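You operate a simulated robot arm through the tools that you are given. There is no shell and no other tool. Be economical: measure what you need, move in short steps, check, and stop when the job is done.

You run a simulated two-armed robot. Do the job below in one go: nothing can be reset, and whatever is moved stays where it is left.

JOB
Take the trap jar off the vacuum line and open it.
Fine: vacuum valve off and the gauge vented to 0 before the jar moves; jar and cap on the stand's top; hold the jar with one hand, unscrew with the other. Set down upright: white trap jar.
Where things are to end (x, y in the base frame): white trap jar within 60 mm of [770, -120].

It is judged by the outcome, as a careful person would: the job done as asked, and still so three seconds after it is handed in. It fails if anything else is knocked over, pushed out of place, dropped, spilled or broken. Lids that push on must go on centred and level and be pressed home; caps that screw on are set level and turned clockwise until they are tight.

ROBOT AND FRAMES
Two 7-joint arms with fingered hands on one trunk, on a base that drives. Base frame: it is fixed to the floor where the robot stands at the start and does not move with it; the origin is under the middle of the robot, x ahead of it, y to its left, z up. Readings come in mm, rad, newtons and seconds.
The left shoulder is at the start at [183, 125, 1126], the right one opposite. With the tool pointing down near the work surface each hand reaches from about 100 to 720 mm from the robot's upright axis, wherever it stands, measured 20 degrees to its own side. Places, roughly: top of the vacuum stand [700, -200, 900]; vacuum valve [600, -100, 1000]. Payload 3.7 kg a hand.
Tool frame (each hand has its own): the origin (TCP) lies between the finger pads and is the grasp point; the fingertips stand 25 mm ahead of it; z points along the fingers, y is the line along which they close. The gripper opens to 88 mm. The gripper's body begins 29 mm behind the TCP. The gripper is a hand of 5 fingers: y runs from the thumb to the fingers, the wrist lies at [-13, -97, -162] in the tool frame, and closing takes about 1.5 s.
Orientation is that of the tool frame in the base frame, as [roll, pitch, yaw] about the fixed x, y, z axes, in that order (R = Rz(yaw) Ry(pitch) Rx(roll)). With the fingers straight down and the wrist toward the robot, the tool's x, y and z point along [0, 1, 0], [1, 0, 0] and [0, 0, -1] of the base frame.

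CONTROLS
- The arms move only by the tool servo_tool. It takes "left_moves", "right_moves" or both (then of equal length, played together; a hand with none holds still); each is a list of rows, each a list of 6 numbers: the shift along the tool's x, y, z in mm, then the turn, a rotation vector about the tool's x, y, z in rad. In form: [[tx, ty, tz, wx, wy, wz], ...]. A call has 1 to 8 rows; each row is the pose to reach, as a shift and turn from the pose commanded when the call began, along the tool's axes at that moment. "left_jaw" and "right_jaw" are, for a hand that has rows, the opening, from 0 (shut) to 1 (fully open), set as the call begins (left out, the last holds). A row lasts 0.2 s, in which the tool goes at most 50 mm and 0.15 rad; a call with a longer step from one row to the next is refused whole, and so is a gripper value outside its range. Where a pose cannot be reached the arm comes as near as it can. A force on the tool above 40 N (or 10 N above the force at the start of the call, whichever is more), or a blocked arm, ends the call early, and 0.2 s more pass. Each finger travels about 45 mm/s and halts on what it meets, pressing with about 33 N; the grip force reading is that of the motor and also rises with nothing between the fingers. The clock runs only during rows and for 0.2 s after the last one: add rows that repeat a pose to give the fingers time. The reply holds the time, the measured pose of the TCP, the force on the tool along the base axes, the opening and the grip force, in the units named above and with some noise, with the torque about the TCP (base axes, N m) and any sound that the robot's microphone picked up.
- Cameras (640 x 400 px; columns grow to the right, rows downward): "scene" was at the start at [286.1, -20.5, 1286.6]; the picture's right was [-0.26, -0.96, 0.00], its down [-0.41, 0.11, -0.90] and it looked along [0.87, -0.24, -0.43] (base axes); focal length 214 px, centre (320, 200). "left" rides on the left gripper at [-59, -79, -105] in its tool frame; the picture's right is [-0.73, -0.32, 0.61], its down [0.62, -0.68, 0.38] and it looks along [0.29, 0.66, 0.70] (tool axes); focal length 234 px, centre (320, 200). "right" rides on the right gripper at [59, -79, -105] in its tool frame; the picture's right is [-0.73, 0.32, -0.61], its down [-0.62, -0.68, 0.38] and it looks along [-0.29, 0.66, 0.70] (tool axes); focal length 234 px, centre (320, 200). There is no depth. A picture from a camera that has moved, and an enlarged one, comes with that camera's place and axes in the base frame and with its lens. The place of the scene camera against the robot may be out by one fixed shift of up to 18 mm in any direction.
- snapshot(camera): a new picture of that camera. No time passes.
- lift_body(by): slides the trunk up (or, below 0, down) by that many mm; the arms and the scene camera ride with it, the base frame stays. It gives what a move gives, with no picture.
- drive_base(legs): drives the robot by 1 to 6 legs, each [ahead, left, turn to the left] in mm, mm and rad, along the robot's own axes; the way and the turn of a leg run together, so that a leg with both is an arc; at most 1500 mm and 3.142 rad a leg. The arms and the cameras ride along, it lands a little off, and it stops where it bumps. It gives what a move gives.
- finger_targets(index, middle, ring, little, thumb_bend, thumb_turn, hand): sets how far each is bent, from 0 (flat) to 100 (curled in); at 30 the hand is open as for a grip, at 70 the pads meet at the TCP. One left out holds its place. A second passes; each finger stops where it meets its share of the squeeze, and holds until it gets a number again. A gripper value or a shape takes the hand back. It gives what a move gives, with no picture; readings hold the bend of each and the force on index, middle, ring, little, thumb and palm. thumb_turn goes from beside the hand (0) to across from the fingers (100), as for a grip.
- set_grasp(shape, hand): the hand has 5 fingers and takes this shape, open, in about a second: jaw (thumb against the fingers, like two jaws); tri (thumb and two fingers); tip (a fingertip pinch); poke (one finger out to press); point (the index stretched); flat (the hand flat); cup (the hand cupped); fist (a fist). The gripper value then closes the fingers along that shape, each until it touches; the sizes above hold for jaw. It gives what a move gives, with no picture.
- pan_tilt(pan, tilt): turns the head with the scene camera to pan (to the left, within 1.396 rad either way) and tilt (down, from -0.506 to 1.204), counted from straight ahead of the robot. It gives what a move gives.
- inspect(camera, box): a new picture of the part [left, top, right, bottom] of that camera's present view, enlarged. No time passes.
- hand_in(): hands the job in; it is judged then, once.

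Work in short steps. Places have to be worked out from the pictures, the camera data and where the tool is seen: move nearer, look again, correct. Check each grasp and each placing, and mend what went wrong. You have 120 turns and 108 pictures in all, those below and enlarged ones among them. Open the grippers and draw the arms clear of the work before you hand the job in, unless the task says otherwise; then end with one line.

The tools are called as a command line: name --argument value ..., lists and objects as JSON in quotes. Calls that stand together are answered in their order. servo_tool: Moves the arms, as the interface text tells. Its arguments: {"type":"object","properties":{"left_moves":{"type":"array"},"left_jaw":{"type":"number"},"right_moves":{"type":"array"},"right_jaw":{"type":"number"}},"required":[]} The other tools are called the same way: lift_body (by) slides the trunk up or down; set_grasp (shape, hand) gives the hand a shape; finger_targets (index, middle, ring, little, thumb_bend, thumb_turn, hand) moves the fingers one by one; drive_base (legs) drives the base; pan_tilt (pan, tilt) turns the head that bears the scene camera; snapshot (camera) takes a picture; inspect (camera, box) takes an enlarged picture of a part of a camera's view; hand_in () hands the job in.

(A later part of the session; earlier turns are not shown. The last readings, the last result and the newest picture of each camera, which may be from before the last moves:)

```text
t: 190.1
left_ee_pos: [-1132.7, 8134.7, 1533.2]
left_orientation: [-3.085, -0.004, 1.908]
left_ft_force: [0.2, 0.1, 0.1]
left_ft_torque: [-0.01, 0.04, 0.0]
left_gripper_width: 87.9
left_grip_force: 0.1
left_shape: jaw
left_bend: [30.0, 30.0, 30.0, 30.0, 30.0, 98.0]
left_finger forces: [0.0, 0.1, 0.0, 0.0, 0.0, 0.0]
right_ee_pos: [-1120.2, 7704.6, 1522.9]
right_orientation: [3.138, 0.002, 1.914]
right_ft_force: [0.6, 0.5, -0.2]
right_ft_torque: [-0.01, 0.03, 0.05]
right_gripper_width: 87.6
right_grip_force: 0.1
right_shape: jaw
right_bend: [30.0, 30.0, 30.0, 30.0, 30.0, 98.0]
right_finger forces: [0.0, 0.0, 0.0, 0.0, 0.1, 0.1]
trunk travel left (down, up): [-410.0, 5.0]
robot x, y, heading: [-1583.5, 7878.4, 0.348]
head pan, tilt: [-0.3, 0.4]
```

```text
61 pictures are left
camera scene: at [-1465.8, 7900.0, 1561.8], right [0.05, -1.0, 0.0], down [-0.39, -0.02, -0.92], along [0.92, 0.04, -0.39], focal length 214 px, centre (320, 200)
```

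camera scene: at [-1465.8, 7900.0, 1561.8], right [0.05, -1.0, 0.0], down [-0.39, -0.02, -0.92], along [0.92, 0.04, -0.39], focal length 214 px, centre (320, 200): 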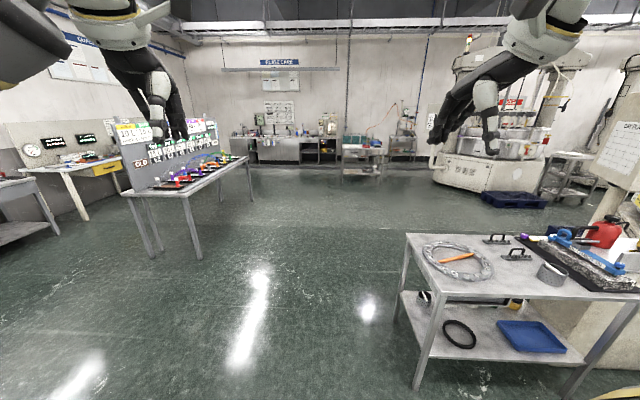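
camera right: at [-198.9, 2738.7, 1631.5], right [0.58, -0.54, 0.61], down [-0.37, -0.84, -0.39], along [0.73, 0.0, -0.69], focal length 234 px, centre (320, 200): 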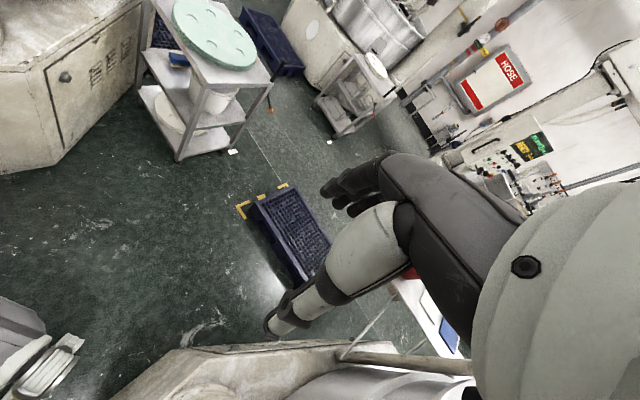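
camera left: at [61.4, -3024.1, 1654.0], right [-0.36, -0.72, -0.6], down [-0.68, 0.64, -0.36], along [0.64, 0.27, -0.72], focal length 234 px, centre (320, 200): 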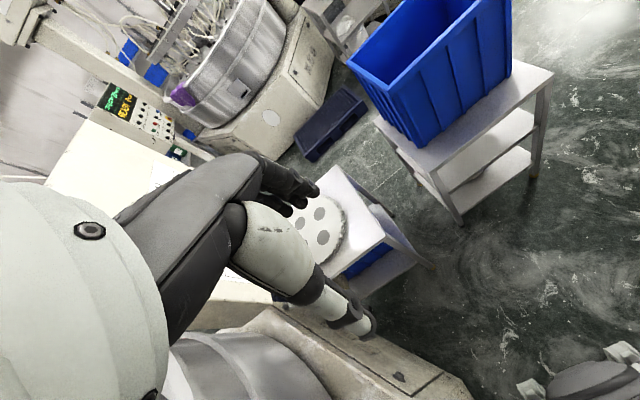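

Wide open to the east. I drive east along y≈7950 to x≈1350, then turn south and look.

drive_base --legs '[[0, 0, -0.35], [1450, 60, 0], [1480, 0, 0], [0, 0, -1.57]]'

pan_tilt --pan 0.0 --tilt 0.4

snapshot --camera "scene"

```text
t: 209.1
left_ee_pos: [1390.9, 7424.2, 1533.6]
left_orientation: [-3.083, -0.003, -0.027]
left_ft_force: [-0.2, -0.5, 0.0]
left_ft_torque: [-0.01, 0.01, 0.01]
left_gripper_width: 87.8
left_grip_force: 0.0
left_shape: jaw
left_bend: [30.0, 30.0, 30.0, 30.0, 30.0, 98.0]
left_finger forces: [0.0, 0.1, 0.1, 0.0, 0.0, 0.0]
right_ee_pos: [984.7, 7566.9, 1522.2]
right_orientation: [3.138, 0.003, -0.021]
right_ft_force: [0.4, 0.7, -0.5]
right_ft_torque: [0.0, 0.01, -0.01]
right_gripper_width: 87.8
right_grip_force: 0.0
right_shape: jaw
right_bend: [30.0, 30.0, 30.0, 30.0, 30.0, 98.0]
right_finger forces: [0.0, 0.0, 0.0, 0.0, 0.1, 0.0]
trunk travel left (down, up): [-410.0, 5.0]
robot x, y, heading: [1309.6, 7947.0, -1.587]
head pan, tilt: [-0.3, 0.4]
```

```text
t: 209.9
left_ee_pos: [1389.0, 7425.8, 1533.0]
left_orientation: [-3.085, -0.004, -0.027]
left_ft_force: [-0.1, -0.2, 0.4]
left_ft_torque: [0.01, 0.03, -0.01]
left_gripper_width: 87.9
left_grip_force: 0.0
left_shape: jaw
left_bend: [30.0, 30.0, 30.0, 30.0, 30.0, 98.0]
left_finger forces: [0.0, 0.1, 0.1, 0.0, 0.1, 0.1]
right_ee_pos: [983.8, 7567.1, 1522.0]
right_orientation: [3.138, 0.001, -0.02]
right_ft_force: [-0.4, 0.0, -0.1]
right_ft_torque: [0.0, 0.02, 0.0]
right_gripper_width: 87.8
right_grip_force: 0.0
right_shape: jaw
right_bend: [30.0, 30.0, 30.0, 30.0, 30.0, 98.0]
right_finger forces: [0.0, 0.1, 0.0, 0.0, 0.1, 0.1]
trunk travel left (down, up): [-410.0, 5.0]
robot x, y, heading: [1312.2, 7943.1, -1.591]
head pan, tilt: [0.0, 0.4]
```

```text
60 pictures are left
camera scene: at [1301.1, 7812.1, 1561.8], right [-1.0, 0.02, 0.0], down [0.01, 0.39, -0.92], along [-0.02, -0.92, -0.39], focal length 214 px, centre (320, 200)
```

scene: 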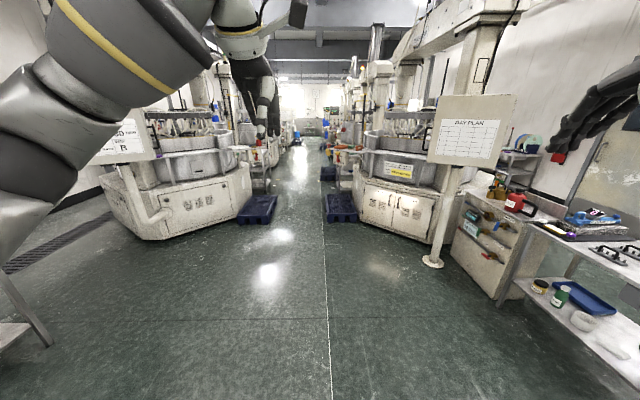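

A central aisle runs south: pallets leave a lane of x≈1160–1890. I drive south on x≈1530 and check once before the pallets.

drive_base --legs '[[0, 0, 0.02], [1350, 140, 0], [1100, 80, 0]]'

pan_tilt --pan 0.0 --tilt 0.55

snapshot --camera "scene"

```text
t: 222.4
left_ee_pos: [1617.0, 4952.0, 1534.1]
left_orientation: [-3.085, -0.003, -0.008]
left_ft_force: [0.0, -0.3, -0.2]
left_ft_torque: [0.0, 0.01, 0.01]
left_gripper_width: 87.9
left_grip_force: 0.0
left_shape: jaw
left_bend: [30.0, 30.0, 30.0, 30.0, 30.0, 98.0]
left_finger forces: [0.0, 0.0, 0.0, 0.0, 0.1, 0.0]
right_ee_pos: [1209.6, 5084.6, 1523.5]
right_orientation: [3.138, 0.003, 0.004]
right_ft_force: [-0.6, -0.5, 0.2]
right_ft_torque: [0.03, -0.01, 0.06]
right_gripper_width: 87.7
right_grip_force: 0.1
right_shape: jaw
right_bend: [30.0, 30.0, 30.0, 30.0, 30.0, 98.0]
right_finger forces: [0.0, 0.0, 0.1, 0.1, 0.0, 0.0]
trunk travel left (down, up): [-410.0, 5.0]
robot x, y, heading: [1528.4, 5468.3, -1.565]
head pan, tilt: [0.0, 0.4]
```

```text
t: 223.1
left_ee_pos: [1618.6, 4953.1, 1533.0]
left_orientation: [-3.084, -0.004, -0.008]
left_ft_force: [0.1, 0.8, 0.1]
left_ft_torque: [-0.01, 0.0, 0.01]
left_gripper_width: 87.7
left_grip_force: 0.0
left_shape: jaw
left_bend: [30.0, 30.0, 30.0, 30.0, 30.0, 98.0]
left_finger forces: [0.1, 0.1, 0.1, 0.1, 0.0, 0.0]
right_ee_pos: [1210.6, 5084.5, 1522.5]
right_orientation: [3.137, 0.002, 0.003]
right_ft_force: [-0.3, -0.1, 0.4]
right_ft_torque: [-0.01, 0.02, -0.01]
right_gripper_width: 87.6
right_grip_force: 0.1
right_shape: jaw
right_bend: [30.0, 30.0, 30.0, 30.0, 30.0, 98.0]
right_finger forces: [0.0, 0.1, 0.0, 0.0, 0.0, 0.1]
trunk travel left (down, up): [-410.0, 5.0]
robot x, y, heading: [1525.7, 5466.5, -1.568]
head pan, tilt: [0.0, 0.55]
```

```text
59 pictures are left
camera scene: at [1521.5, 5340.4, 1548.1], right [-1.0, 0.0, 0.0], down [0.0, 0.52, -0.85], along [0.0, -0.85, -0.52], focal length 214 px, centre (320, 200)
```

scene: 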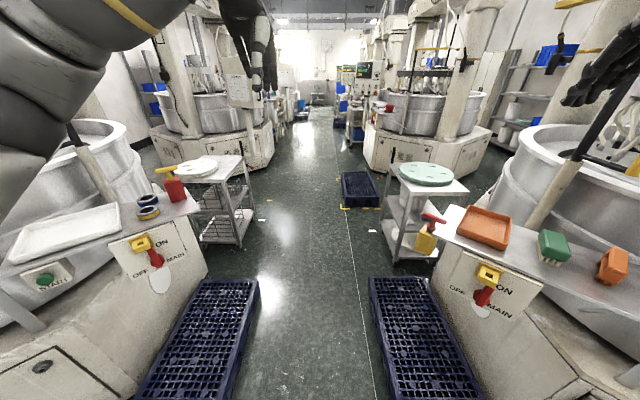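

The lane is straight and I'm centred. I drive on south to y≈1600.

drive_base --legs '[[1450, 0, 0], [1450, 30, 0], [950, 50, 0]]'

pan_tilt --pan -0.2 --tilt 0.55

snapshot --camera "scene"

```text
t: 241.8
left_ee_pos: [1676.3, 1067.4, 1534.5]
left_orientation: [-3.085, -0.004, -0.009]
left_ft_force: [-0.9, 0.0, 0.0]
left_ft_torque: [-0.02, 0.02, -0.05]
left_gripper_width: 88.1
left_grip_force: 0.2
left_shape: jaw
left_bend: [30.0, 30.0, 30.0, 30.0, 30.0, 98.0]
left_finger forces: [0.0, 0.1, 0.1, 0.0, 0.1, 0.0]
right_ee_pos: [1268.2, 1201.2, 1522.7]
right_orientation: [3.138, 0.002, -0.004]
right_ft_force: [-0.5, 0.0, -1.0]
right_ft_torque: [-0.01, 0.04, 0.02]
right_gripper_width: 88.0
right_grip_force: 0.0
right_shape: jaw
right_bend: [30.0, 30.0, 30.0, 30.0, 30.0, 98.0]
right_finger forces: [0.0, 0.0, 0.0, 0.0, 0.0, 0.0]
trunk travel left (down, up): [-410.0, 5.0]
robot x, y, heading: [1587.4, 1580.4, -1.571]
head pan, tilt: [0.0, 0.55]
```

```text
t: 242.5
left_ee_pos: [1676.6, 1066.2, 1533.2]
left_orientation: [-3.083, -0.004, -0.011]
left_ft_force: [0.7, -0.4, -0.1]
left_ft_torque: [-0.02, 0.0, 0.0]
left_gripper_width: 88.0
left_grip_force: 0.1
left_shape: jaw
left_bend: [30.0, 30.0, 30.0, 30.0, 30.0, 98.0]
left_finger forces: [0.0, 0.0, 0.0, 0.0, 0.0, 0.0]
right_ee_pos: [1269.2, 1201.6, 1523.5]
right_orientation: [3.138, 0.0, -0.003]
right_ft_force: [0.0, 0.0, -0.4]
right_ft_torque: [0.0, 0.01, -0.04]
right_gripper_width: 87.9
right_grip_force: 0.1
right_shape: jaw
right_bend: [30.0, 30.0, 30.0, 30.0, 30.0, 98.0]
right_finger forces: [0.0, 0.0, 0.0, 0.0, 0.0, 0.1]
trunk travel left (down, up): [-410.0, 5.0]
robot x, y, heading: [1586.7, 1581.4, -1.572]
head pan, tilt: [-0.201, 0.55]
```

```text
58 pictures are left
camera scene: at [1562.7, 1456.3, 1548.1], right [-0.98, 0.2, 0.0], down [0.1, 0.51, -0.85], along [-0.17, -0.84, -0.52], focal length 214 px, centre (320, 200)
```

scene: 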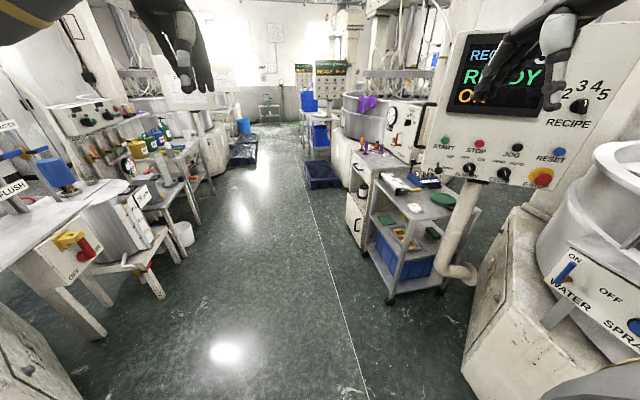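

The stand's working face is now visible. I zoom in on it.

inspect --camera "scene" --box '[330, 80, 450, 240]'

```text
2.50 times, centred on (390, 160) of scene
camera zoom: at [1562.7, 1456.3, 1548.1], right [-0.98, 0.2, 0.0], down [0.1, 0.51, -0.85], along [-0.17, -0.84, -0.52], focal length 536 px, centre (145, 300)
```

zoom: 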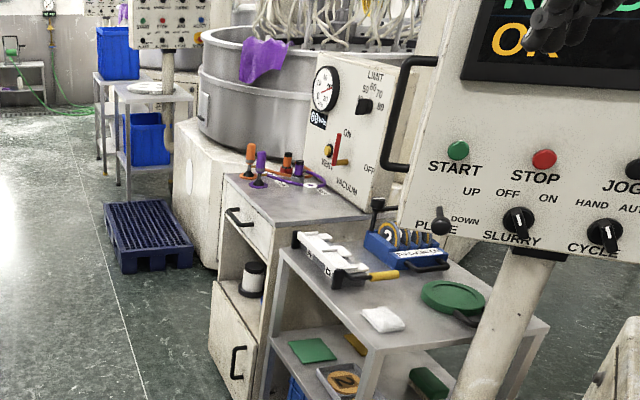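

The panel carries a gauge, a LIMIT knob, a VACUUM lever (ON up/OFF) and a yellow VENT control. I drive to in front of it, facing −x.

drive_base --legs '[[1450, 0, 0], [260, -60, 0], [0, 0, -1.57]]'

pan_tilt --pan 0.0 --tilt 0.6

snapshot --camera "scene"

```text
t: 255.1
left_ee_pos: [1024.0, -231.4, 1533.3]
left_orientation: [-3.084, -0.003, -1.559]
left_ft_force: [-0.7, -0.9, 0.2]
left_ft_torque: [-0.02, 0.0, -0.03]
left_gripper_width: 87.9
left_grip_force: 0.2
left_shape: jaw
left_bend: [30.0, 30.0, 30.0, 30.0, 30.0, 98.0]
left_finger forces: [0.0, 0.1, 0.0, 0.0, 0.0, 0.0]
right_ee_pos: [1149.8, 179.0, 1522.3]
right_orientation: [3.138, 0.001, -1.552]
right_ft_force: [-0.4, 0.2, -0.6]
right_ft_torque: [-0.02, -0.01, 0.0]
right_gripper_width: 87.8
right_grip_force: 0.0
right_shape: jaw
right_bend: [30.0, 30.0, 30.0, 30.0, 30.0, 98.0]
right_finger forces: [0.0, 0.1, 0.0, 0.0, 0.0, 0.0]
trunk travel left (down, up): [-410.0, 5.0]
robot x, y, heading: [1535.5, -130.1, -3.122]
head pan, tilt: [-0.201, 0.55]
```

```text
t: 255.8
left_ee_pos: [1025.2, -231.2, 1533.3]
left_orientation: [-3.084, -0.003, -1.557]
left_ft_force: [0.2, -0.7, -0.3]
left_ft_torque: [0.03, -0.02, 0.02]
left_gripper_width: 88.1
left_grip_force: 0.0
left_shape: jaw
left_bend: [30.0, 30.0, 30.0, 30.0, 30.0, 98.0]
left_finger forces: [0.0, 0.1, 0.0, 0.0, 0.1, 0.1]
right_ee_pos: [1149.3, 180.5, 1522.5]
right_orientation: [3.139, 0.0, -1.552]
right_ft_force: [-0.5, -0.5, 0.2]
right_ft_torque: [-0.01, 0.01, 0.0]
right_gripper_width: 88.0
right_grip_force: 0.1
right_shape: jaw
right_bend: [30.0, 30.0, 30.0, 30.0, 30.0, 98.0]
right_finger forces: [0.0, 0.0, 0.0, 0.0, 0.1, 0.0]
trunk travel left (down, up): [-410.0, 5.0]
robot x, y, heading: [1536.5, -132.1, -3.117]
head pan, tilt: [0.0, 0.6]
```

```text
56 pictures are left
camera scene: at [1399.6, -131.4, 1543.6], right [-0.02, 1.0, 0.0], down [0.56, 0.01, -0.83], along [-0.82, -0.02, -0.56], focal length 214 px, centre (320, 200)
```

scene: 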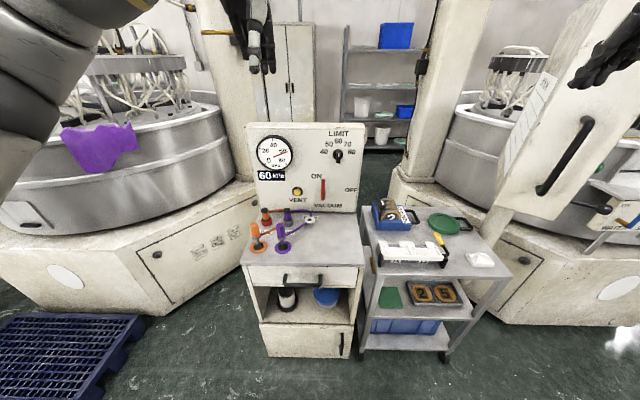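

Now facing the stand. Zoom in on the panel and top.

inspect --camera "scene" --box '[235, 115, 375, 275]'

inspect --camera "scene" --box '[245, 200, 345, 260]'

inspect --camera "scene" --box '[250, 270, 370, 360]'

```text
2.50 times, centred on (305, 195) of scene
camera zoom: at [1399.6, -131.4, 1543.6], right [-0.02, 1.0, 0.0], down [0.56, 0.01, -0.83], along [-0.82, -0.02, -0.56], focal length 536 px, centre (358, 212)
```

zoom: 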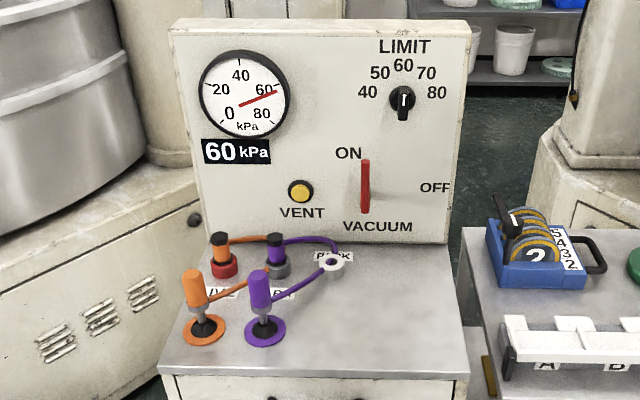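

```text
6.40 times, centred on (295, 230) of scene
camera zoom: at [1399.6, -131.4, 1543.6], right [-0.02, 1.0, 0.0], down [0.56, 0.01, -0.83], along [-0.82, -0.02, -0.56], focal length 1373 px, centre (480, 8)
```

zoom: 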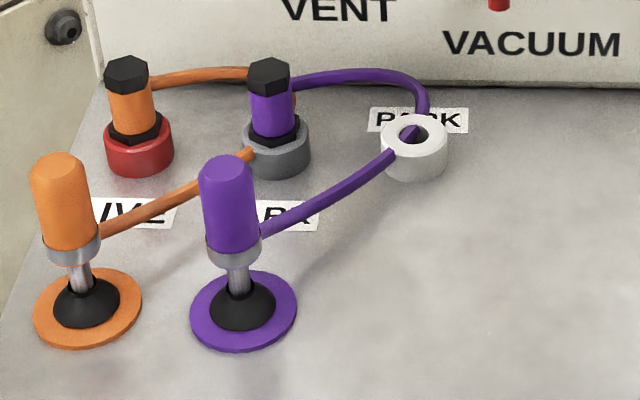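

```text
4.44 times, centred on (310, 315) of scene
camera zoom: at [1399.6, -131.4, 1543.6], right [-0.02, 1.0, 0.0], down [0.56, 0.01, -0.83], along [-0.82, -0.02, -0.56], focal length 953 px, centre (364, -311)
```

zoom: 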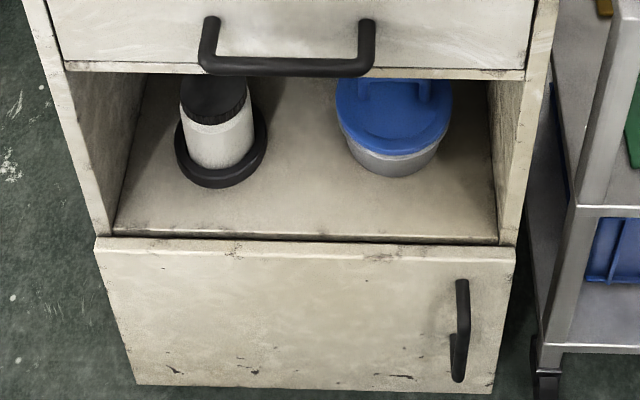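

The white jar with the black cap sits in the open compartment (≈[791, −316, z 466–630]) on a black seat. The lever (pivot ≈[600, −138, 1013]) points ON (up), OFF is to the right, VENT button ≈[565, −258, 1022], gauge 60 kPa. I drive closer.

drive_base --legs '[[280, 0, -0.02]]'

lift_body --by -120

pan_tilt --pan 0.0 --tilt 0.7

snapshot --camera "scene"

```text
t: 257.7
left_ee_pos: [742.7, -230.7, 1532.7]
left_orientation: [-3.083, -0.004, -1.571]
left_ft_force: [-1.8, -0.1, -0.6]
left_ft_torque: [0.01, 0.0, 0.01]
left_gripper_width: 87.8
left_grip_force: 0.2
left_shape: jaw
left_bend: [30.0, 30.0, 30.0, 30.0, 30.0, 98.0]
left_finger forces: [0.1, 0.0, 0.0, 0.0, 0.0, 0.1]
right_ee_pos: [873.4, 178.4, 1523.6]
right_orientation: [3.138, 0.001, -1.561]
right_ft_force: [0.3, -0.8, 1.5]
right_ft_torque: [-0.01, 0.02, 0.03]
right_gripper_width: 87.9
right_grip_force: 0.0
right_shape: jaw
right_bend: [30.0, 30.0, 30.0, 30.0, 30.0, 98.0]
right_finger forces: [0.0, 0.1, 0.1, 0.1, 0.0, 0.1]
trunk travel left (down, up): [-410.0, 5.0]
robot x, y, heading: [1256.1, -139.6, -3.131]
head pan, tilt: [0.0, 0.6]
```

```text
t: 259.2
left_ee_pos: [745.6, -230.3, 1415.0]
left_orientation: [-3.086, -0.002, -1.572]
left_ft_force: [0.1, -0.3, 1.1]
left_ft_torque: [0.0, 0.02, -0.01]
left_gripper_width: 88.0
left_grip_force: 0.1
left_shape: jaw
left_bend: [30.0, 30.0, 30.0, 30.0, 30.0, 98.0]
left_finger forces: [0.1, 0.1, 0.1, 0.0, 0.0, 0.1]
right_ee_pos: [874.7, 179.9, 1404.4]
right_orientation: [3.137, 0.001, -1.563]
right_ft_force: [0.4, -0.1, 0.7]
right_ft_torque: [-0.02, 0.02, 0.0]
right_gripper_width: 87.7
right_grip_force: 0.1
right_shape: jaw
right_bend: [30.0, 30.0, 30.0, 30.0, 30.0, 98.0]
right_finger forces: [0.1, 0.0, 0.0, 0.0, 0.0, 0.0]
trunk travel left (down, up): [-290.0, 125.0]
robot x, y, heading: [1258.9, -137.8, -3.127]
head pan, tilt: [0.0, 0.6]
```

```text
t: 259.9
left_ee_pos: [744.6, -230.7, 1412.5]
left_orientation: [-3.084, -0.005, -1.571]
left_ft_force: [0.0, -0.7, -0.4]
left_ft_torque: [-0.02, -0.02, 0.01]
left_gripper_width: 87.8
left_grip_force: 0.1
left_shape: jaw
left_bend: [30.0, 30.0, 30.0, 30.0, 30.0, 98.0]
left_finger forces: [0.0, 0.0, 0.0, 0.0, 0.0, 0.1]
right_ee_pos: [874.5, 179.4, 1404.0]
right_orientation: [3.139, 0.001, -1.563]
right_ft_force: [-0.8, -0.3, -0.6]
right_ft_torque: [0.0, -0.01, 0.04]
right_gripper_width: 87.7
right_grip_force: 0.1
right_shape: jaw
right_bend: [30.0, 30.0, 30.0, 30.0, 30.0, 98.0]
right_finger forces: [0.0, 0.1, 0.0, 0.0, 0.0, 0.0]
trunk travel left (down, up): [-290.0, 125.0]
robot x, y, heading: [1255.6, -136.8, -3.134]
head pan, tilt: [0.0, 0.7]
```

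```text
52 pictures are left
camera scene: at [1094.5, -135.3, 1413.6], right [-0.01, 1.0, 0.0], down [0.64, 0.01, -0.77], along [-0.77, -0.01, -0.64], focal length 214 px, centre (320, 200)
```

scene: 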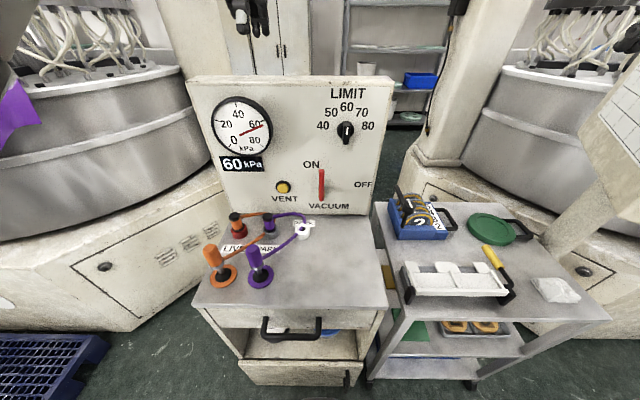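

Panel face at x≈558; lever at x≈608, y≈−135, from z≈1000 (brass pivot) to 1100. I close the left hand, tilt it 45° forward and stage it left of the lever.

servo_tool --left_moves '[[-2, 4, 43, -0.14, 0, 0], [-5, 8, 87, -0.28, 0, 0], [-7, 12, 131, -0.42, 0, 0], [-10, 17, 175, -0.56, 0, 0], [-12, 21, 220, -0.7, 0, 0], [-15, 25, 263, -0.84, 0, 0]]' --left_jaw 0

snapshot --camera "scene"

snapshot --camera "left"

```text
t: 261.3
left_ee_pos: [732.5, -215.5, 1148.5]
left_orientation: [2.358, -0.004, -1.57]
left_ft_force: [-0.1, 0.5, 0.3]
left_ft_torque: [0.02, 0.0, 0.03]
left_gripper_width: 0.0
left_grip_force: 27.4
left_shape: jaw
left_bend: [70.0, 70.0, 70.0, 70.0, 37.0, 100.0]
left_finger forces: [0.0, 0.1, 0.1, 0.0, 0.0, 0.0]
right_ee_pos: [874.5, 180.1, 1403.9]
right_orientation: [3.138, 0.002, -1.562]
right_ft_force: [-0.2, -0.2, -0.5]
right_ft_torque: [0.0, -0.02, 0.0]
right_gripper_width: 87.7
right_grip_force: 0.1
right_shape: jaw
right_bend: [30.0, 30.0, 30.0, 30.0, 30.0, 98.0]
right_finger forces: [0.1, 0.0, 0.0, 0.0, 0.1, 0.0]
trunk travel left (down, up): [-290.0, 125.0]
robot x, y, heading: [1259.4, -140.5, -3.134]
head pan, tilt: [0.0, 0.7]
```

```text
51 pictures are left
camera scene: at [1094.8, -135.4, 1413.6], right [-0.01, 1.0, 0.0], down [0.64, 0.01, -0.77], along [-0.77, -0.01, -0.64], focal length 214 px, centre (320, 200)
```

scene: 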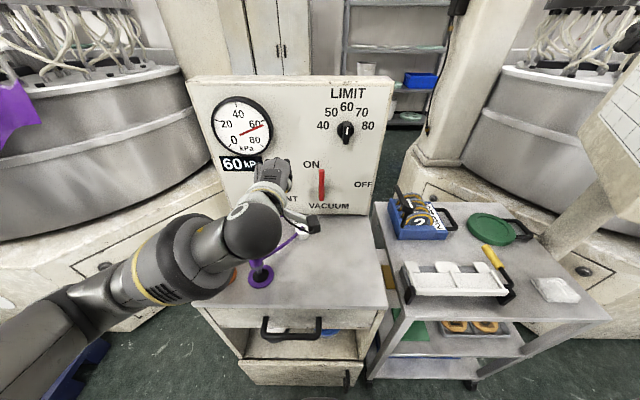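

```text
50 pictures are left
camera left: at [861.5, -157.1, 1166.7], right [-0.2, 0.72, -0.66], down [0.21, -0.63, -0.75], along [-0.96, -0.29, -0.03], focal length 234 px, centre (320, 200)
```

left: 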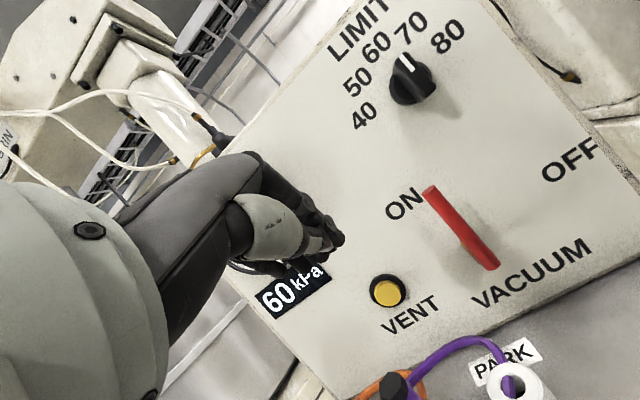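

The hand view confirms lever and vent. I advance beside the lever's left side.

servo_tool --left_moves '[[-5, 10, 40, 0, 0, 0], [-10, 20, 80, 0, 0, 0], [-15, 31, 120, 0, 0, 0]]'

snapshot --camera "left"

inspect --camera "scene" --box '[220, 130, 380, 240]'

```text
t: 262.1
left_ee_pos: [626.1, -201.0, 1087.7]
left_orientation: [2.36, -0.005, -1.571]
left_ft_force: [-0.3, -0.3, 0.1]
left_ft_torque: [0.01, 0.01, 0.02]
left_gripper_width: 0.0
left_grip_force: 33.4
left_shape: jaw
left_bend: [70.0, 70.0, 70.0, 70.0, 73.0, 100.0]
left_finger forces: [0.0, 0.1, 0.1, 0.0, 0.1, 0.0]
right_ee_pos: [871.8, 180.5, 1402.6]
right_orientation: [3.137, -0.001, -1.563]
right_ft_force: [-0.5, 0.3, 0.4]
right_ft_torque: [0.0, 0.0, 0.02]
right_gripper_width: 88.0
right_grip_force: 0.1
right_shape: jaw
right_bend: [30.0, 30.0, 30.0, 30.0, 30.0, 98.0]
right_finger forces: [0.0, 0.0, 0.1, 0.0, 0.0, 0.0]
trunk travel left (down, up): [-290.0, 125.0]
robot x, y, heading: [1257.3, -136.7, -3.13]
head pan, tilt: [0.0, 0.7]
```

```text
49 pictures are left
camera left: at [755.9, -142.8, 1105.5], right [-0.2, 0.72, -0.66], down [0.21, -0.63, -0.75], along [-0.96, -0.29, -0.03], focal length 234 px, centre (320, 200)
```

left: 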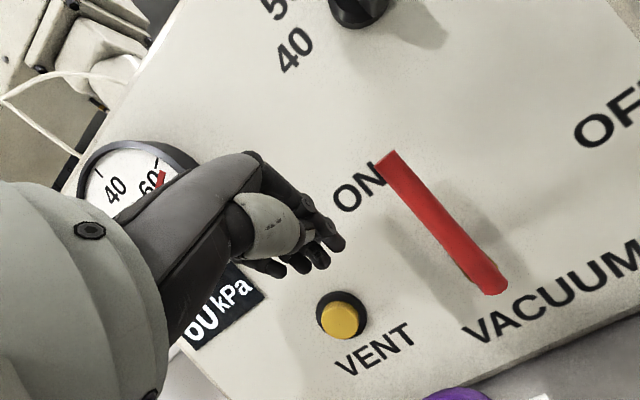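

```text
3.64 times, centred on (300, 185) of scene
camera zoom: at [1093.8, -134.6, 1413.4], right [-0.01, 1.0, 0.0], down [0.64, 0.01, -0.76], along [-0.76, -0.01, -0.64], focal length 780 px, centre (393, 254)
```

zoom: 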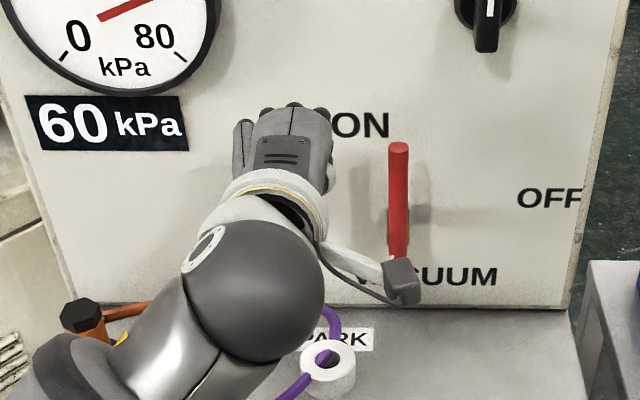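

Lever measured again at y≈−140, z 993–1095, x≈608. I push its top to the right along an arc and end pressing down on it toward OFF.

servo_tool --left_moves '[[-25, 6, 6, 0, 0, 0], [-51, 4, 8, 0, 0, 0], [-75, 0, 11, 0, 0, 0], [-93, -5, 16, 0, 0, 0], [-108, -17, 28, 0, 0, 0], [-116, -28, 40, 0, 0, 0], [-121, -37, 48, 0, 0, 0], [-125, -41, 52, 0, 0, 0]]'

inspect --camera "scene" --box '[200, 80, 400, 240]'

```text
t: 263.9
left_ee_pos: [622.1, -77.3, 1027.5]
left_orientation: [2.345, -0.002, -1.57]
left_ft_force: [1.0, -5.3, 26.6]
left_ft_torque: [-0.36, 0.22, 0.04]
left_gripper_width: 0.0
left_grip_force: 32.8
left_shape: jaw
left_bend: [70.0, 70.0, 70.0, 70.0, 74.0, 100.0]
left_finger forces: [0.0, 26.4, 0.0, 0.1, 0.0, 0.1]
right_ee_pos: [878.1, 178.1, 1405.1]
right_orientation: [3.134, 0.003, -1.562]
right_ft_force: [0.3, -0.5, 0.5]
right_ft_torque: [0.01, -0.02, 0.02]
right_gripper_width: 87.9
right_grip_force: 0.0
right_shape: jaw
right_bend: [30.0, 30.0, 30.0, 30.0, 30.0, 98.0]
right_finger forces: [0.1, 0.0, 0.0, 0.1, 0.0, 0.0]
trunk travel left (down, up): [-290.0, 125.0]
robot x, y, heading: [1256.9, -134.7, -3.131]
head pan, tilt: [0.0, 0.7]
```

```text
2.50 times, centred on (300, 160) of scene
camera zoom: at [1097.9, -136.5, 1414.5], right [-0.01, 1.0, 0.0], down [0.64, 0.01, -0.77], along [-0.77, -0.01, -0.64], focal length 536 px, centre (370, 300)
```

zoom: 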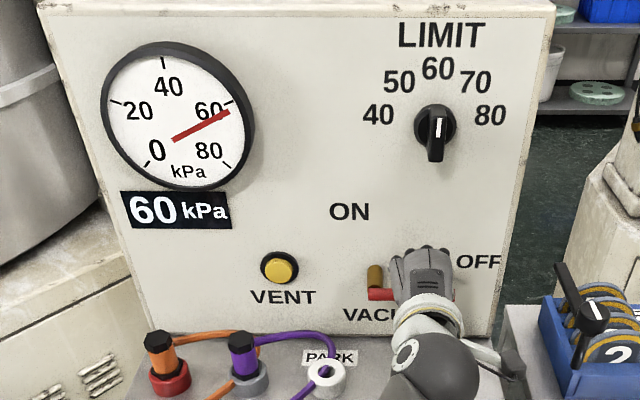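

The lever is now horizontal (OFF), and the gauge still reads 60. I lift off, retreat, and shape the left hand to poke for the VENT button.

servo_tool --left_moves '[[0, 25, -25, 0, 0, 0], [10, 20, -60, 0, 0, 0], [50, 0, -95, 0, 0, 0], [95, -15, -125, 0, 0, 0], [140, -25, -125, 0, 0, 0], [178, -35, -125, 0, 0, 0]]'

set_grasp --hand "left" --shape "poke"

snapshot --camera "left"

inspect --camera "scene" --box '[200, 80, 400, 240]'

```text
refused: row 3 steps farther than a row can; nothing moved
```

```text
t: 264.8
left_ee_pos: [623.8, -77.4, 1028.0]
left_orientation: [2.348, 0.0, -1.572]
left_ft_force: [14.4, -5.0, 29.7]
left_ft_torque: [-0.4, 0.09, 0.25]
left_gripper_width: 0.1
left_grip_force: 0.0
left_shape: poke
left_bend: [70.0, 70.0, 99.0, 99.0, 100.0, 100.0]
left_finger forces: [0.0, 32.3, 0.0, 0.0, 0.0, 0.0]
right_ee_pos: [879.6, 177.8, 1405.3]
right_orientation: [3.133, 0.002, -1.561]
right_ft_force: [-0.3, 0.8, 0.6]
right_ft_torque: [0.0, 0.04, 0.03]
right_gripper_width: 87.9
right_grip_force: 0.0
right_shape: jaw
right_bend: [30.0, 30.0, 30.0, 30.0, 30.0, 98.0]
right_finger forces: [0.1, 0.0, 0.1, 0.0, 0.0, 0.0]
trunk travel left (down, up): [-290.0, 125.0]
robot x, y, heading: [1258.0, -138.8, -3.132]
head pan, tilt: [0.0, 0.7]
```

```text
46 pictures are left
camera left: at [753.3, -18.5, 1044.1], right [-0.21, 0.73, -0.66], down [0.2, -0.62, -0.76], along [-0.96, -0.29, -0.02], focal length 234 px, centre (320, 200)
```

left: 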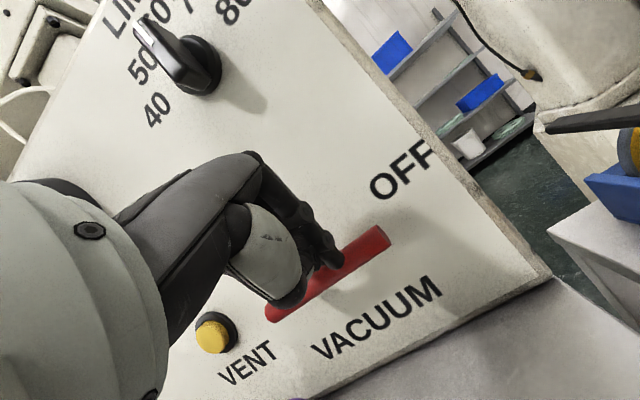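

```text
2.50 times, centred on (300, 160) of scene
camera zoom: at [1099.9, -136.2, 1414.3], right [-0.01, 1.0, 0.0], down [0.64, 0.01, -0.77], along [-0.77, -0.01, -0.64], focal length 536 px, centre (370, 300)
```

zoom: 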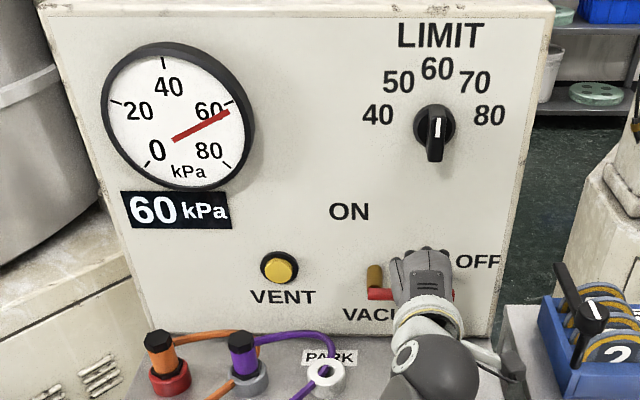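

The retreat was refused for step size. The lever is at OFF; I lift off gently in smaller steps.

servo_tool --left_moves '[[0, 20, -20, 0, 0, 0], [0, 25, -55, 0, 0, 0], [15, 20, -95, 0, 0, 0], [55, 5, -115, 0, 0, 0], [95, -10, -125, 0, 0, 0], [140, -20, -125, 0, 0, 0], [178, -35, -125, 0, 0, 0]]'

snapshot --camera "left"

inspect --camera "scene" --box '[200, 80, 400, 240]'

```text
t: 266.4
left_ee_pos: [732.8, -254.1, 1083.0]
left_orientation: [2.358, -0.005, -1.572]
left_ft_force: [-0.4, 0.2, -0.5]
left_ft_torque: [-0.01, -0.04, -0.02]
left_gripper_width: 0.3
left_grip_force: 0.1
left_shape: poke
left_bend: [70.0, 70.0, 99.0, 99.0, 100.0, 100.0]
left_finger forces: [0.0, 0.0, 0.1, 0.1, 0.0, 0.1]
right_ee_pos: [874.1, 179.2, 1404.0]
right_orientation: [3.137, 0.001, -1.563]
right_ft_force: [-0.6, -0.2, 0.3]
right_ft_torque: [0.01, 0.0, 0.04]
right_gripper_width: 87.9
right_grip_force: 0.1
right_shape: jaw
right_bend: [30.0, 30.0, 30.0, 30.0, 30.0, 98.0]
right_finger forces: [0.0, 0.0, 0.0, 0.0, 0.1, 0.0]
trunk travel left (down, up): [-290.0, 125.0]
robot x, y, heading: [1262.9, -141.1, -3.134]
head pan, tilt: [0.0, 0.7]
```

```text
44 pictures are left
camera left: at [863.7, -196.1, 1101.9], right [-0.2, 0.72, -0.66], down [0.21, -0.63, -0.75], along [-0.96, -0.29, -0.03], focal length 234 px, centre (320, 200)
```

left: 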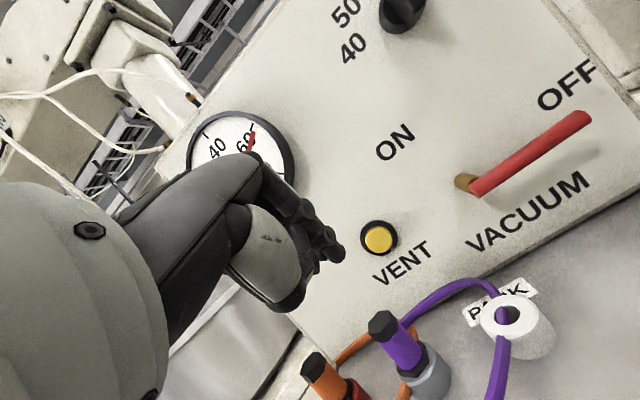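

```text
2.50 times, centred on (300, 160) of scene
camera zoom: at [1094.6, -135.8, 1413.6], right [-0.01, 1.0, 0.0], down [0.64, 0.01, -0.77], along [-0.76, -0.01, -0.64], focal length 536 px, centre (370, 300)
```

zoom: 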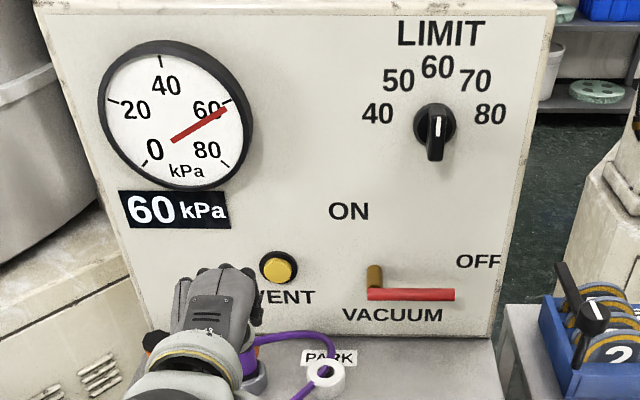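

Lever clearly at OFF; gauge 60. The button is at ≈[570, −260, 1007]. I press it with the extended index/middle tips.

servo_tool --left_moves '[[5, 15, 36, 0, 0, 0], [10, 31, 72, 0, 0, 0], [14, 46, 107, 0, 0, 0], [14, 52, 122, 0, 0, 0], [14, 58, 136, 0, 0, 0], [14, 63, 149, 0, 0, 0], [14, 63, 149, 0, 0, 0]]'

inspect --camera "scene" --box '[200, 80, 400, 240]'

snapshot --camera "left"

```text
t: 268.0
left_ee_pos: [585.6, -267.9, 1024.4]
left_orientation: [2.356, -0.004, -1.571]
left_ft_force: [23.3, -0.5, 3.3]
left_ft_torque: [0.0, -0.32, 0.06]
left_gripper_width: 0.0
left_grip_force: 0.1
left_shape: poke
left_bend: [70.0, 70.0, 99.0, 99.0, 100.0, 100.0]
left_finger forces: [10.0, 13.9, 0.0, 0.0, 0.1, 0.0]
right_ee_pos: [878.0, 179.6, 1404.6]
right_orientation: [3.136, 0.0, -1.561]
right_ft_force: [-0.9, -0.5, 0.5]
right_ft_torque: [0.04, -0.02, -0.01]
right_gripper_width: 87.7
right_grip_force: 0.2
right_shape: jaw
right_bend: [30.0, 30.0, 30.0, 30.0, 30.0, 98.0]
right_finger forces: [0.1, 0.0, 0.0, 0.0, 0.0, 0.0]
trunk travel left (down, up): [-290.0, 125.0]
robot x, y, heading: [1258.8, -138.2, -3.129]
head pan, tilt: [0.0, 0.7]
```

```text
2.50 times, centred on (300, 160) of scene
camera zoom: at [1098.8, -135.1, 1414.1], right [-0.01, 1.0, 0.0], down [0.64, 0.01, -0.77], along [-0.77, -0.01, -0.64], focal length 536 px, centre (370, 300)
```

zoom: 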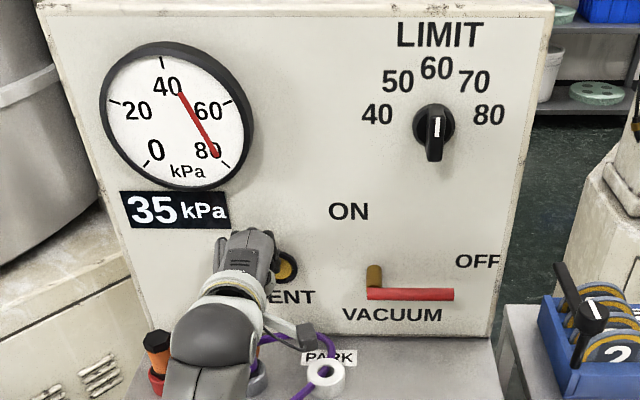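

```text
41 pictures are left
camera left: at [715.4, -209.8, 1043.1], right [-0.2, 0.72, -0.66], down [0.21, -0.63, -0.75], along [-0.96, -0.29, -0.03], focal length 234 px, centre (320, 200)
```

left: 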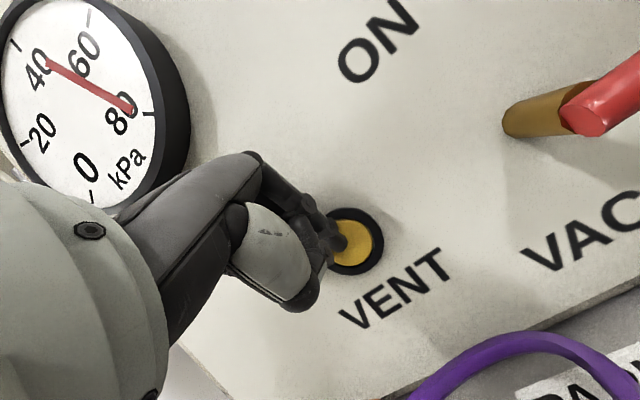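

It's venting (35 kPa). I hold the press until it reaches 0.

servo_tool --left_moves '[[0, 0, 0, 0, 0, 0], [0, 0, 0, 0, 0, 0], [0, 0, 0, 0, 0, 0], [0, 0, 0, 0, 0, 0], [0, 0, 0, 0, 0, 0], [0, 0, 0, 0, 0, 0], [0, 0, 0, 0, 0, 0], [0, 0, 0, 0, 0, 0]]'

inspect --camera "scene" --box '[200, 80, 400, 240]'

```text
t: 269.8
left_ee_pos: [586.4, -269.8, 1025.5]
left_orientation: [2.356, -0.003, -1.57]
left_ft_force: [25.9, 1.5, 3.6]
left_ft_torque: [0.0, -0.35, 0.05]
left_gripper_width: 0.3
left_grip_force: 0.1
left_shape: poke
left_bend: [70.0, 70.0, 99.0, 99.0, 100.0, 100.0]
left_finger forces: [11.0, 15.1, 0.0, 0.0, 0.0, 0.0]
right_ee_pos: [877.7, 179.4, 1403.7]
right_orientation: [3.136, 0.001, -1.562]
right_ft_force: [0.6, 0.3, -0.2]
right_ft_torque: [0.01, -0.01, -0.03]
right_gripper_width: 87.8
right_grip_force: 0.1
right_shape: jaw
right_bend: [30.0, 30.0, 30.0, 30.0, 30.0, 98.0]
right_finger forces: [0.0, 0.0, 0.1, 0.0, 0.0, 0.1]
trunk travel left (down, up): [-290.0, 125.0]
robot x, y, heading: [1260.2, -135.7, -3.127]
head pan, tilt: [0.0, 0.7]
```

```text
2.50 times, centred on (300, 160) of scene
camera zoom: at [1098.8, -135.0, 1414.1], right [-0.01, 1.0, 0.0], down [0.64, 0.01, -0.77], along [-0.77, -0.01, -0.64], focal length 536 px, centre (370, 300)
```

zoom: 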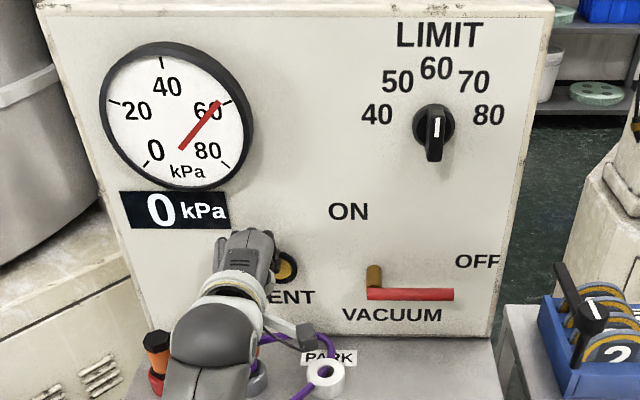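

Gauge shows 0 kPa and the valve is OFF. I withdraw the left hand up and back.

servo_tool --left_moves '[[0, -28, -28, 0, 0, 0], [0, -57, -57, 0, 0, 0], [10, -42, -99, 0, 0, 0], [20, -30, -140, 0, 0, 0], [30, -17, -181, 0, 0, 0], [40, -4, -222, 0, 0, 0], [50, 8, -263, 0, 0, 0], [60, 21, -304, 0, 0, 0]]'

set_grasp --hand "left" --shape "jaw"

servo_tool --left_moves '[[0, 5, -45, 0, 0, 0], [0, 15, -85, 0, 0, 0], [5, 30, -120, 0, 0, 0], [10, 50, -150, 0, 0, 0]]' --right_moves '[[20, 0, 30, 0, 0.15, 0], [40, -10, 60, 0, 0.3, 0], [60, -20, 90, 0, 0.45, 0], [80, -30, 120, 0, 0.6, 0]]'

```text
t: 271.6
left_ee_pos: [750.5, -328.7, 1260.9]
left_orientation: [2.361, -0.003, -1.57]
left_ft_force: [0.9, 0.2, -1.2]
left_ft_torque: [-0.01, 0.02, 0.05]
left_gripper_width: 0.0
left_grip_force: 0.1
left_shape: poke
left_bend: [70.0, 70.0, 99.0, 99.0, 100.0, 100.0]
left_finger forces: [0.0, 0.0, 0.0, 0.0, 0.0, 0.0]
left hand out of reach, approached as far as the arm can: row 7, 8
right_ee_pos: [874.3, 179.1, 1403.0]
right_orientation: [3.138, 0.001, -1.562]
right_ft_force: [-0.3, -0.1, -0.2]
right_ft_torque: [0.02, 0.02, 0.01]
right_gripper_width: 87.8
right_grip_force: 0.1
right_shape: jaw
right_bend: [30.0, 30.0, 30.0, 30.0, 30.0, 98.0]
right_finger forces: [0.0, 0.0, 0.1, 0.0, 0.0, 0.0]
trunk travel left (down, up): [-290.0, 125.0]
robot x, y, heading: [1259.8, -138.0, -3.128]
head pan, tilt: [0.0, 0.7]
```

```text
t: 272.5
left_ee_pos: [748.7, -327.8, 1259.3]
left_orientation: [2.361, -0.004, -1.57]
left_ft_force: [0.0, 0.5, 0.0]
left_ft_torque: [0.01, 0.02, -0.01]
left_gripper_width: 87.9
left_grip_force: 0.1
left_shape: jaw
left_bend: [30.0, 30.0, 30.0, 30.0, 30.0, 98.0]
left_finger forces: [0.0, 0.0, 0.0, 0.1, 0.0, 0.0]
right_ee_pos: [873.6, 180.2, 1404.2]
right_orientation: [3.138, 0.001, -1.564]
right_ft_force: [-0.2, 0.1, 0.0]
right_ft_torque: [-0.01, 0.01, 0.01]
right_gripper_width: 87.9
right_grip_force: 0.0
right_shape: jaw
right_bend: [30.0, 30.0, 30.0, 30.0, 30.0, 98.0]
right_finger forces: [0.0, 0.0, 0.0, 0.0, 0.1, 0.0]
trunk travel left (down, up): [-290.0, 125.0]
robot x, y, heading: [1262.9, -138.7, -3.129]
head pan, tilt: [0.0, 0.7]
```

```text
t: 273.5
left_ee_pos: [824.7, -341.3, 1404.4]
left_orientation: [2.358, -0.001, -1.572]
left_ft_force: [1.2, -0.2, 0.6]
left_ft_torque: [0.01, -0.01, -0.04]
left_gripper_width: 87.8
left_grip_force: 0.1
left_shape: jaw
left_bend: [30.0, 30.0, 30.0, 30.0, 30.0, 98.0]
left_finger forces: [0.0, 0.1, 0.0, 0.0, 0.1, 0.0]
left hand out of reach, approached as far as the arm can: row 1, 2, 3
right_ee_pos: [908.1, 95.8, 1284.8]
right_orientation: [3.132, -0.597, -1.559]
right_ft_force: [0.8, -0.9, -0.3]
right_ft_torque: [0.07, 0.02, -0.03]
right_gripper_width: 87.9
right_grip_force: 0.0
right_shape: jaw
right_bend: [30.0, 30.0, 30.0, 30.0, 30.0, 98.0]
right_finger forces: [0.0, 0.0, 0.0, 0.0, 0.0, 0.1]
trunk travel left (down, up): [-290.0, 125.0]
robot x, y, heading: [1257.3, -136.2, -3.127]
head pan, tilt: [0.0, 0.7]
```

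I back the base off to get room in front of the low compartment, and lower the trunk.

drive_base --legs '[[-260, 0, 0]]'

lift_body --by -240

servo_tool --right_moves '[[0, 15, 46, 0, 0.12, 0], [0, 30, 92, 0, 0.24, 0], [1, 45, 138, 0, 0.36, 0], [1, 60, 185, 0, 0.49, 0], [2, 75, 231, 0, 0.61, 0], [2, 90, 277, 0, 0.73, 0], [3, 105, 323, 0, 0.85, 0], [3, 120, 370, 0, 0.97, 0]]' --right_jaw 1

pan_tilt --pan 0.0 --tilt 0.7

snapshot --camera "scene"

```text
t: 275.4
left_ee_pos: [1081.7, -336.9, 1403.5]
left_orientation: [2.362, -0.003, -1.568]
left_ft_force: [0.5, -0.1, 0.0]
left_ft_torque: [-0.01, 0.01, 0.0]
left_gripper_width: 88.1
left_grip_force: 0.0
left_shape: jaw
left_bend: [30.0, 30.0, 30.0, 30.0, 30.0, 98.0]
left_finger forces: [0.1, 0.0, 0.0, 0.0, 0.0, 0.1]
right_ee_pos: [1163.1, 101.9, 1282.3]
right_orientation: [3.135, -0.598, -1.554]
right_ft_force: [-0.2, -0.1, 0.0]
right_ft_torque: [0.02, -0.01, -0.02]
right_gripper_width: 88.2
right_grip_force: 0.1
right_shape: jaw
right_bend: [30.0, 30.0, 30.0, 30.0, 30.0, 98.0]
right_finger forces: [0.1, 0.1, 0.0, 0.0, 0.1, 0.0]
trunk travel left (down, up): [-290.0, 125.0]
robot x, y, heading: [1521.5, -131.8, -3.13]
head pan, tilt: [0.0, 0.7]
```

```text
t: 277.7
left_ee_pos: [900.7, -338.9, 896.1]
left_orientation: [3.026, 0.011, -1.566]
left_ft_force: [6.4, 0.8, 22.4]
left_ft_torque: [-0.17, 1.17, -0.04]
left_gripper_width: 86.9
left_grip_force: 0.0
left_shape: jaw
left_bend: [30.0, 30.0, 30.0, 30.0, 30.0, 98.0]
left_finger forces: [2.8, 19.6, 0.1, 0.0, 0.0, 0.1]
right_ee_pos: [1047.2, 100.0, 880.8]
right_orientation: [-2.421, -0.474, -1.94]
right_ft_force: [-0.6, -0.1, -1.1]
right_ft_torque: [0.02, -0.02, 0.0]
right_gripper_width: 87.8
right_grip_force: 0.1
right_shape: jaw
right_bend: [30.0, 30.0, 30.0, 30.0, 30.0, 98.0]
right_finger forces: [0.0, 0.0, 0.1, 0.1, 0.1, 0.1]
trunk travel left (down, up): [-53.0, 362.0]
robot x, y, heading: [1517.6, -134.7, -3.125]
head pan, tilt: [0.0, 0.7]
stopped: the force on the tool passed its limit (the readings are from after the stop); the commanded pose is now the measured one
```

```text
t: 279.5
left_ee_pos: [902.8, -338.5, 895.8]
left_orientation: [3.033, 0.008, -1.564]
left_ft_force: [9.1, -0.4, 32.7]
left_ft_torque: [-0.25, 1.82, 0.09]
left_gripper_width: 86.9
left_grip_force: 0.0
left_shape: jaw
left_bend: [29.0, 30.0, 29.0, 30.0, 30.0, 98.0]
left_finger forces: [6.6, 25.0, 2.2, 0.0, 0.0, 0.1]
right_ee_pos: [1133.7, -109.9, 566.4]
right_orientation: [-1.572, -0.946, -3.129]
right_ft_force: [0.1, 0.1, 0.2]
right_ft_torque: [-0.02, -0.02, 0.03]
right_gripper_width: 87.7
right_grip_force: 0.1
right_shape: jaw
right_bend: [30.0, 30.0, 30.0, 30.0, 30.0, 98.0]
right_finger forces: [0.0, 0.0, 0.0, 0.1, 0.0, 0.0]
right hand out of reach, approached as far as the arm can: row 1, 2, 3, 4
trunk travel left (down, up): [-53.0, 362.0]
robot x, y, heading: [1519.7, -132.3, -3.128]
head pan, tilt: [0.0, 0.7]
```

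```text
t: 280.1
left_ee_pos: [901.6, -338.5, 895.7]
left_orientation: [3.034, 0.01, -1.566]
left_ft_force: [10.2, -0.3, 35.1]
left_ft_torque: [-0.31, 1.9, 0.01]
left_gripper_width: 86.9
left_grip_force: 0.1
left_shape: jaw
left_bend: [29.0, 30.0, 29.0, 30.0, 30.0, 98.0]
left_finger forces: [6.8, 25.8, 2.4, 0.0, 0.0, 0.0]
right_ee_pos: [1133.8, -110.1, 564.4]
right_orientation: [-1.576, -0.947, -3.125]
right_ft_force: [0.0, 0.4, -0.3]
right_ft_torque: [0.02, 0.0, 0.0]
right_gripper_width: 87.7
right_grip_force: 0.1
right_shape: jaw
right_bend: [30.0, 30.0, 30.0, 30.0, 30.0, 98.0]
right_finger forces: [0.1, 0.0, 0.1, 0.1, 0.1, 0.0]
trunk travel left (down, up): [-53.0, 362.0]
robot x, y, heading: [1522.0, -134.8, -3.128]
head pan, tilt: [0.0, 0.7]
```

```text
39 pictures are left
camera scene: at [1129.3, -134.9, 1149.9], right [-0.02, 1.0, 0.0], down [0.64, 0.01, -0.77], along [-0.77, -0.01, -0.64], focal length 214 px, centre (320, 200)
```

scene: 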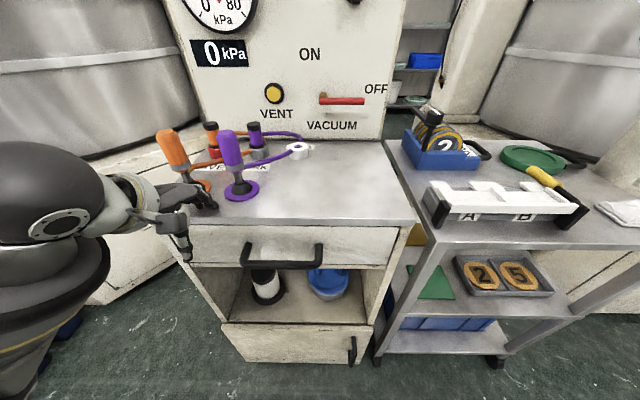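

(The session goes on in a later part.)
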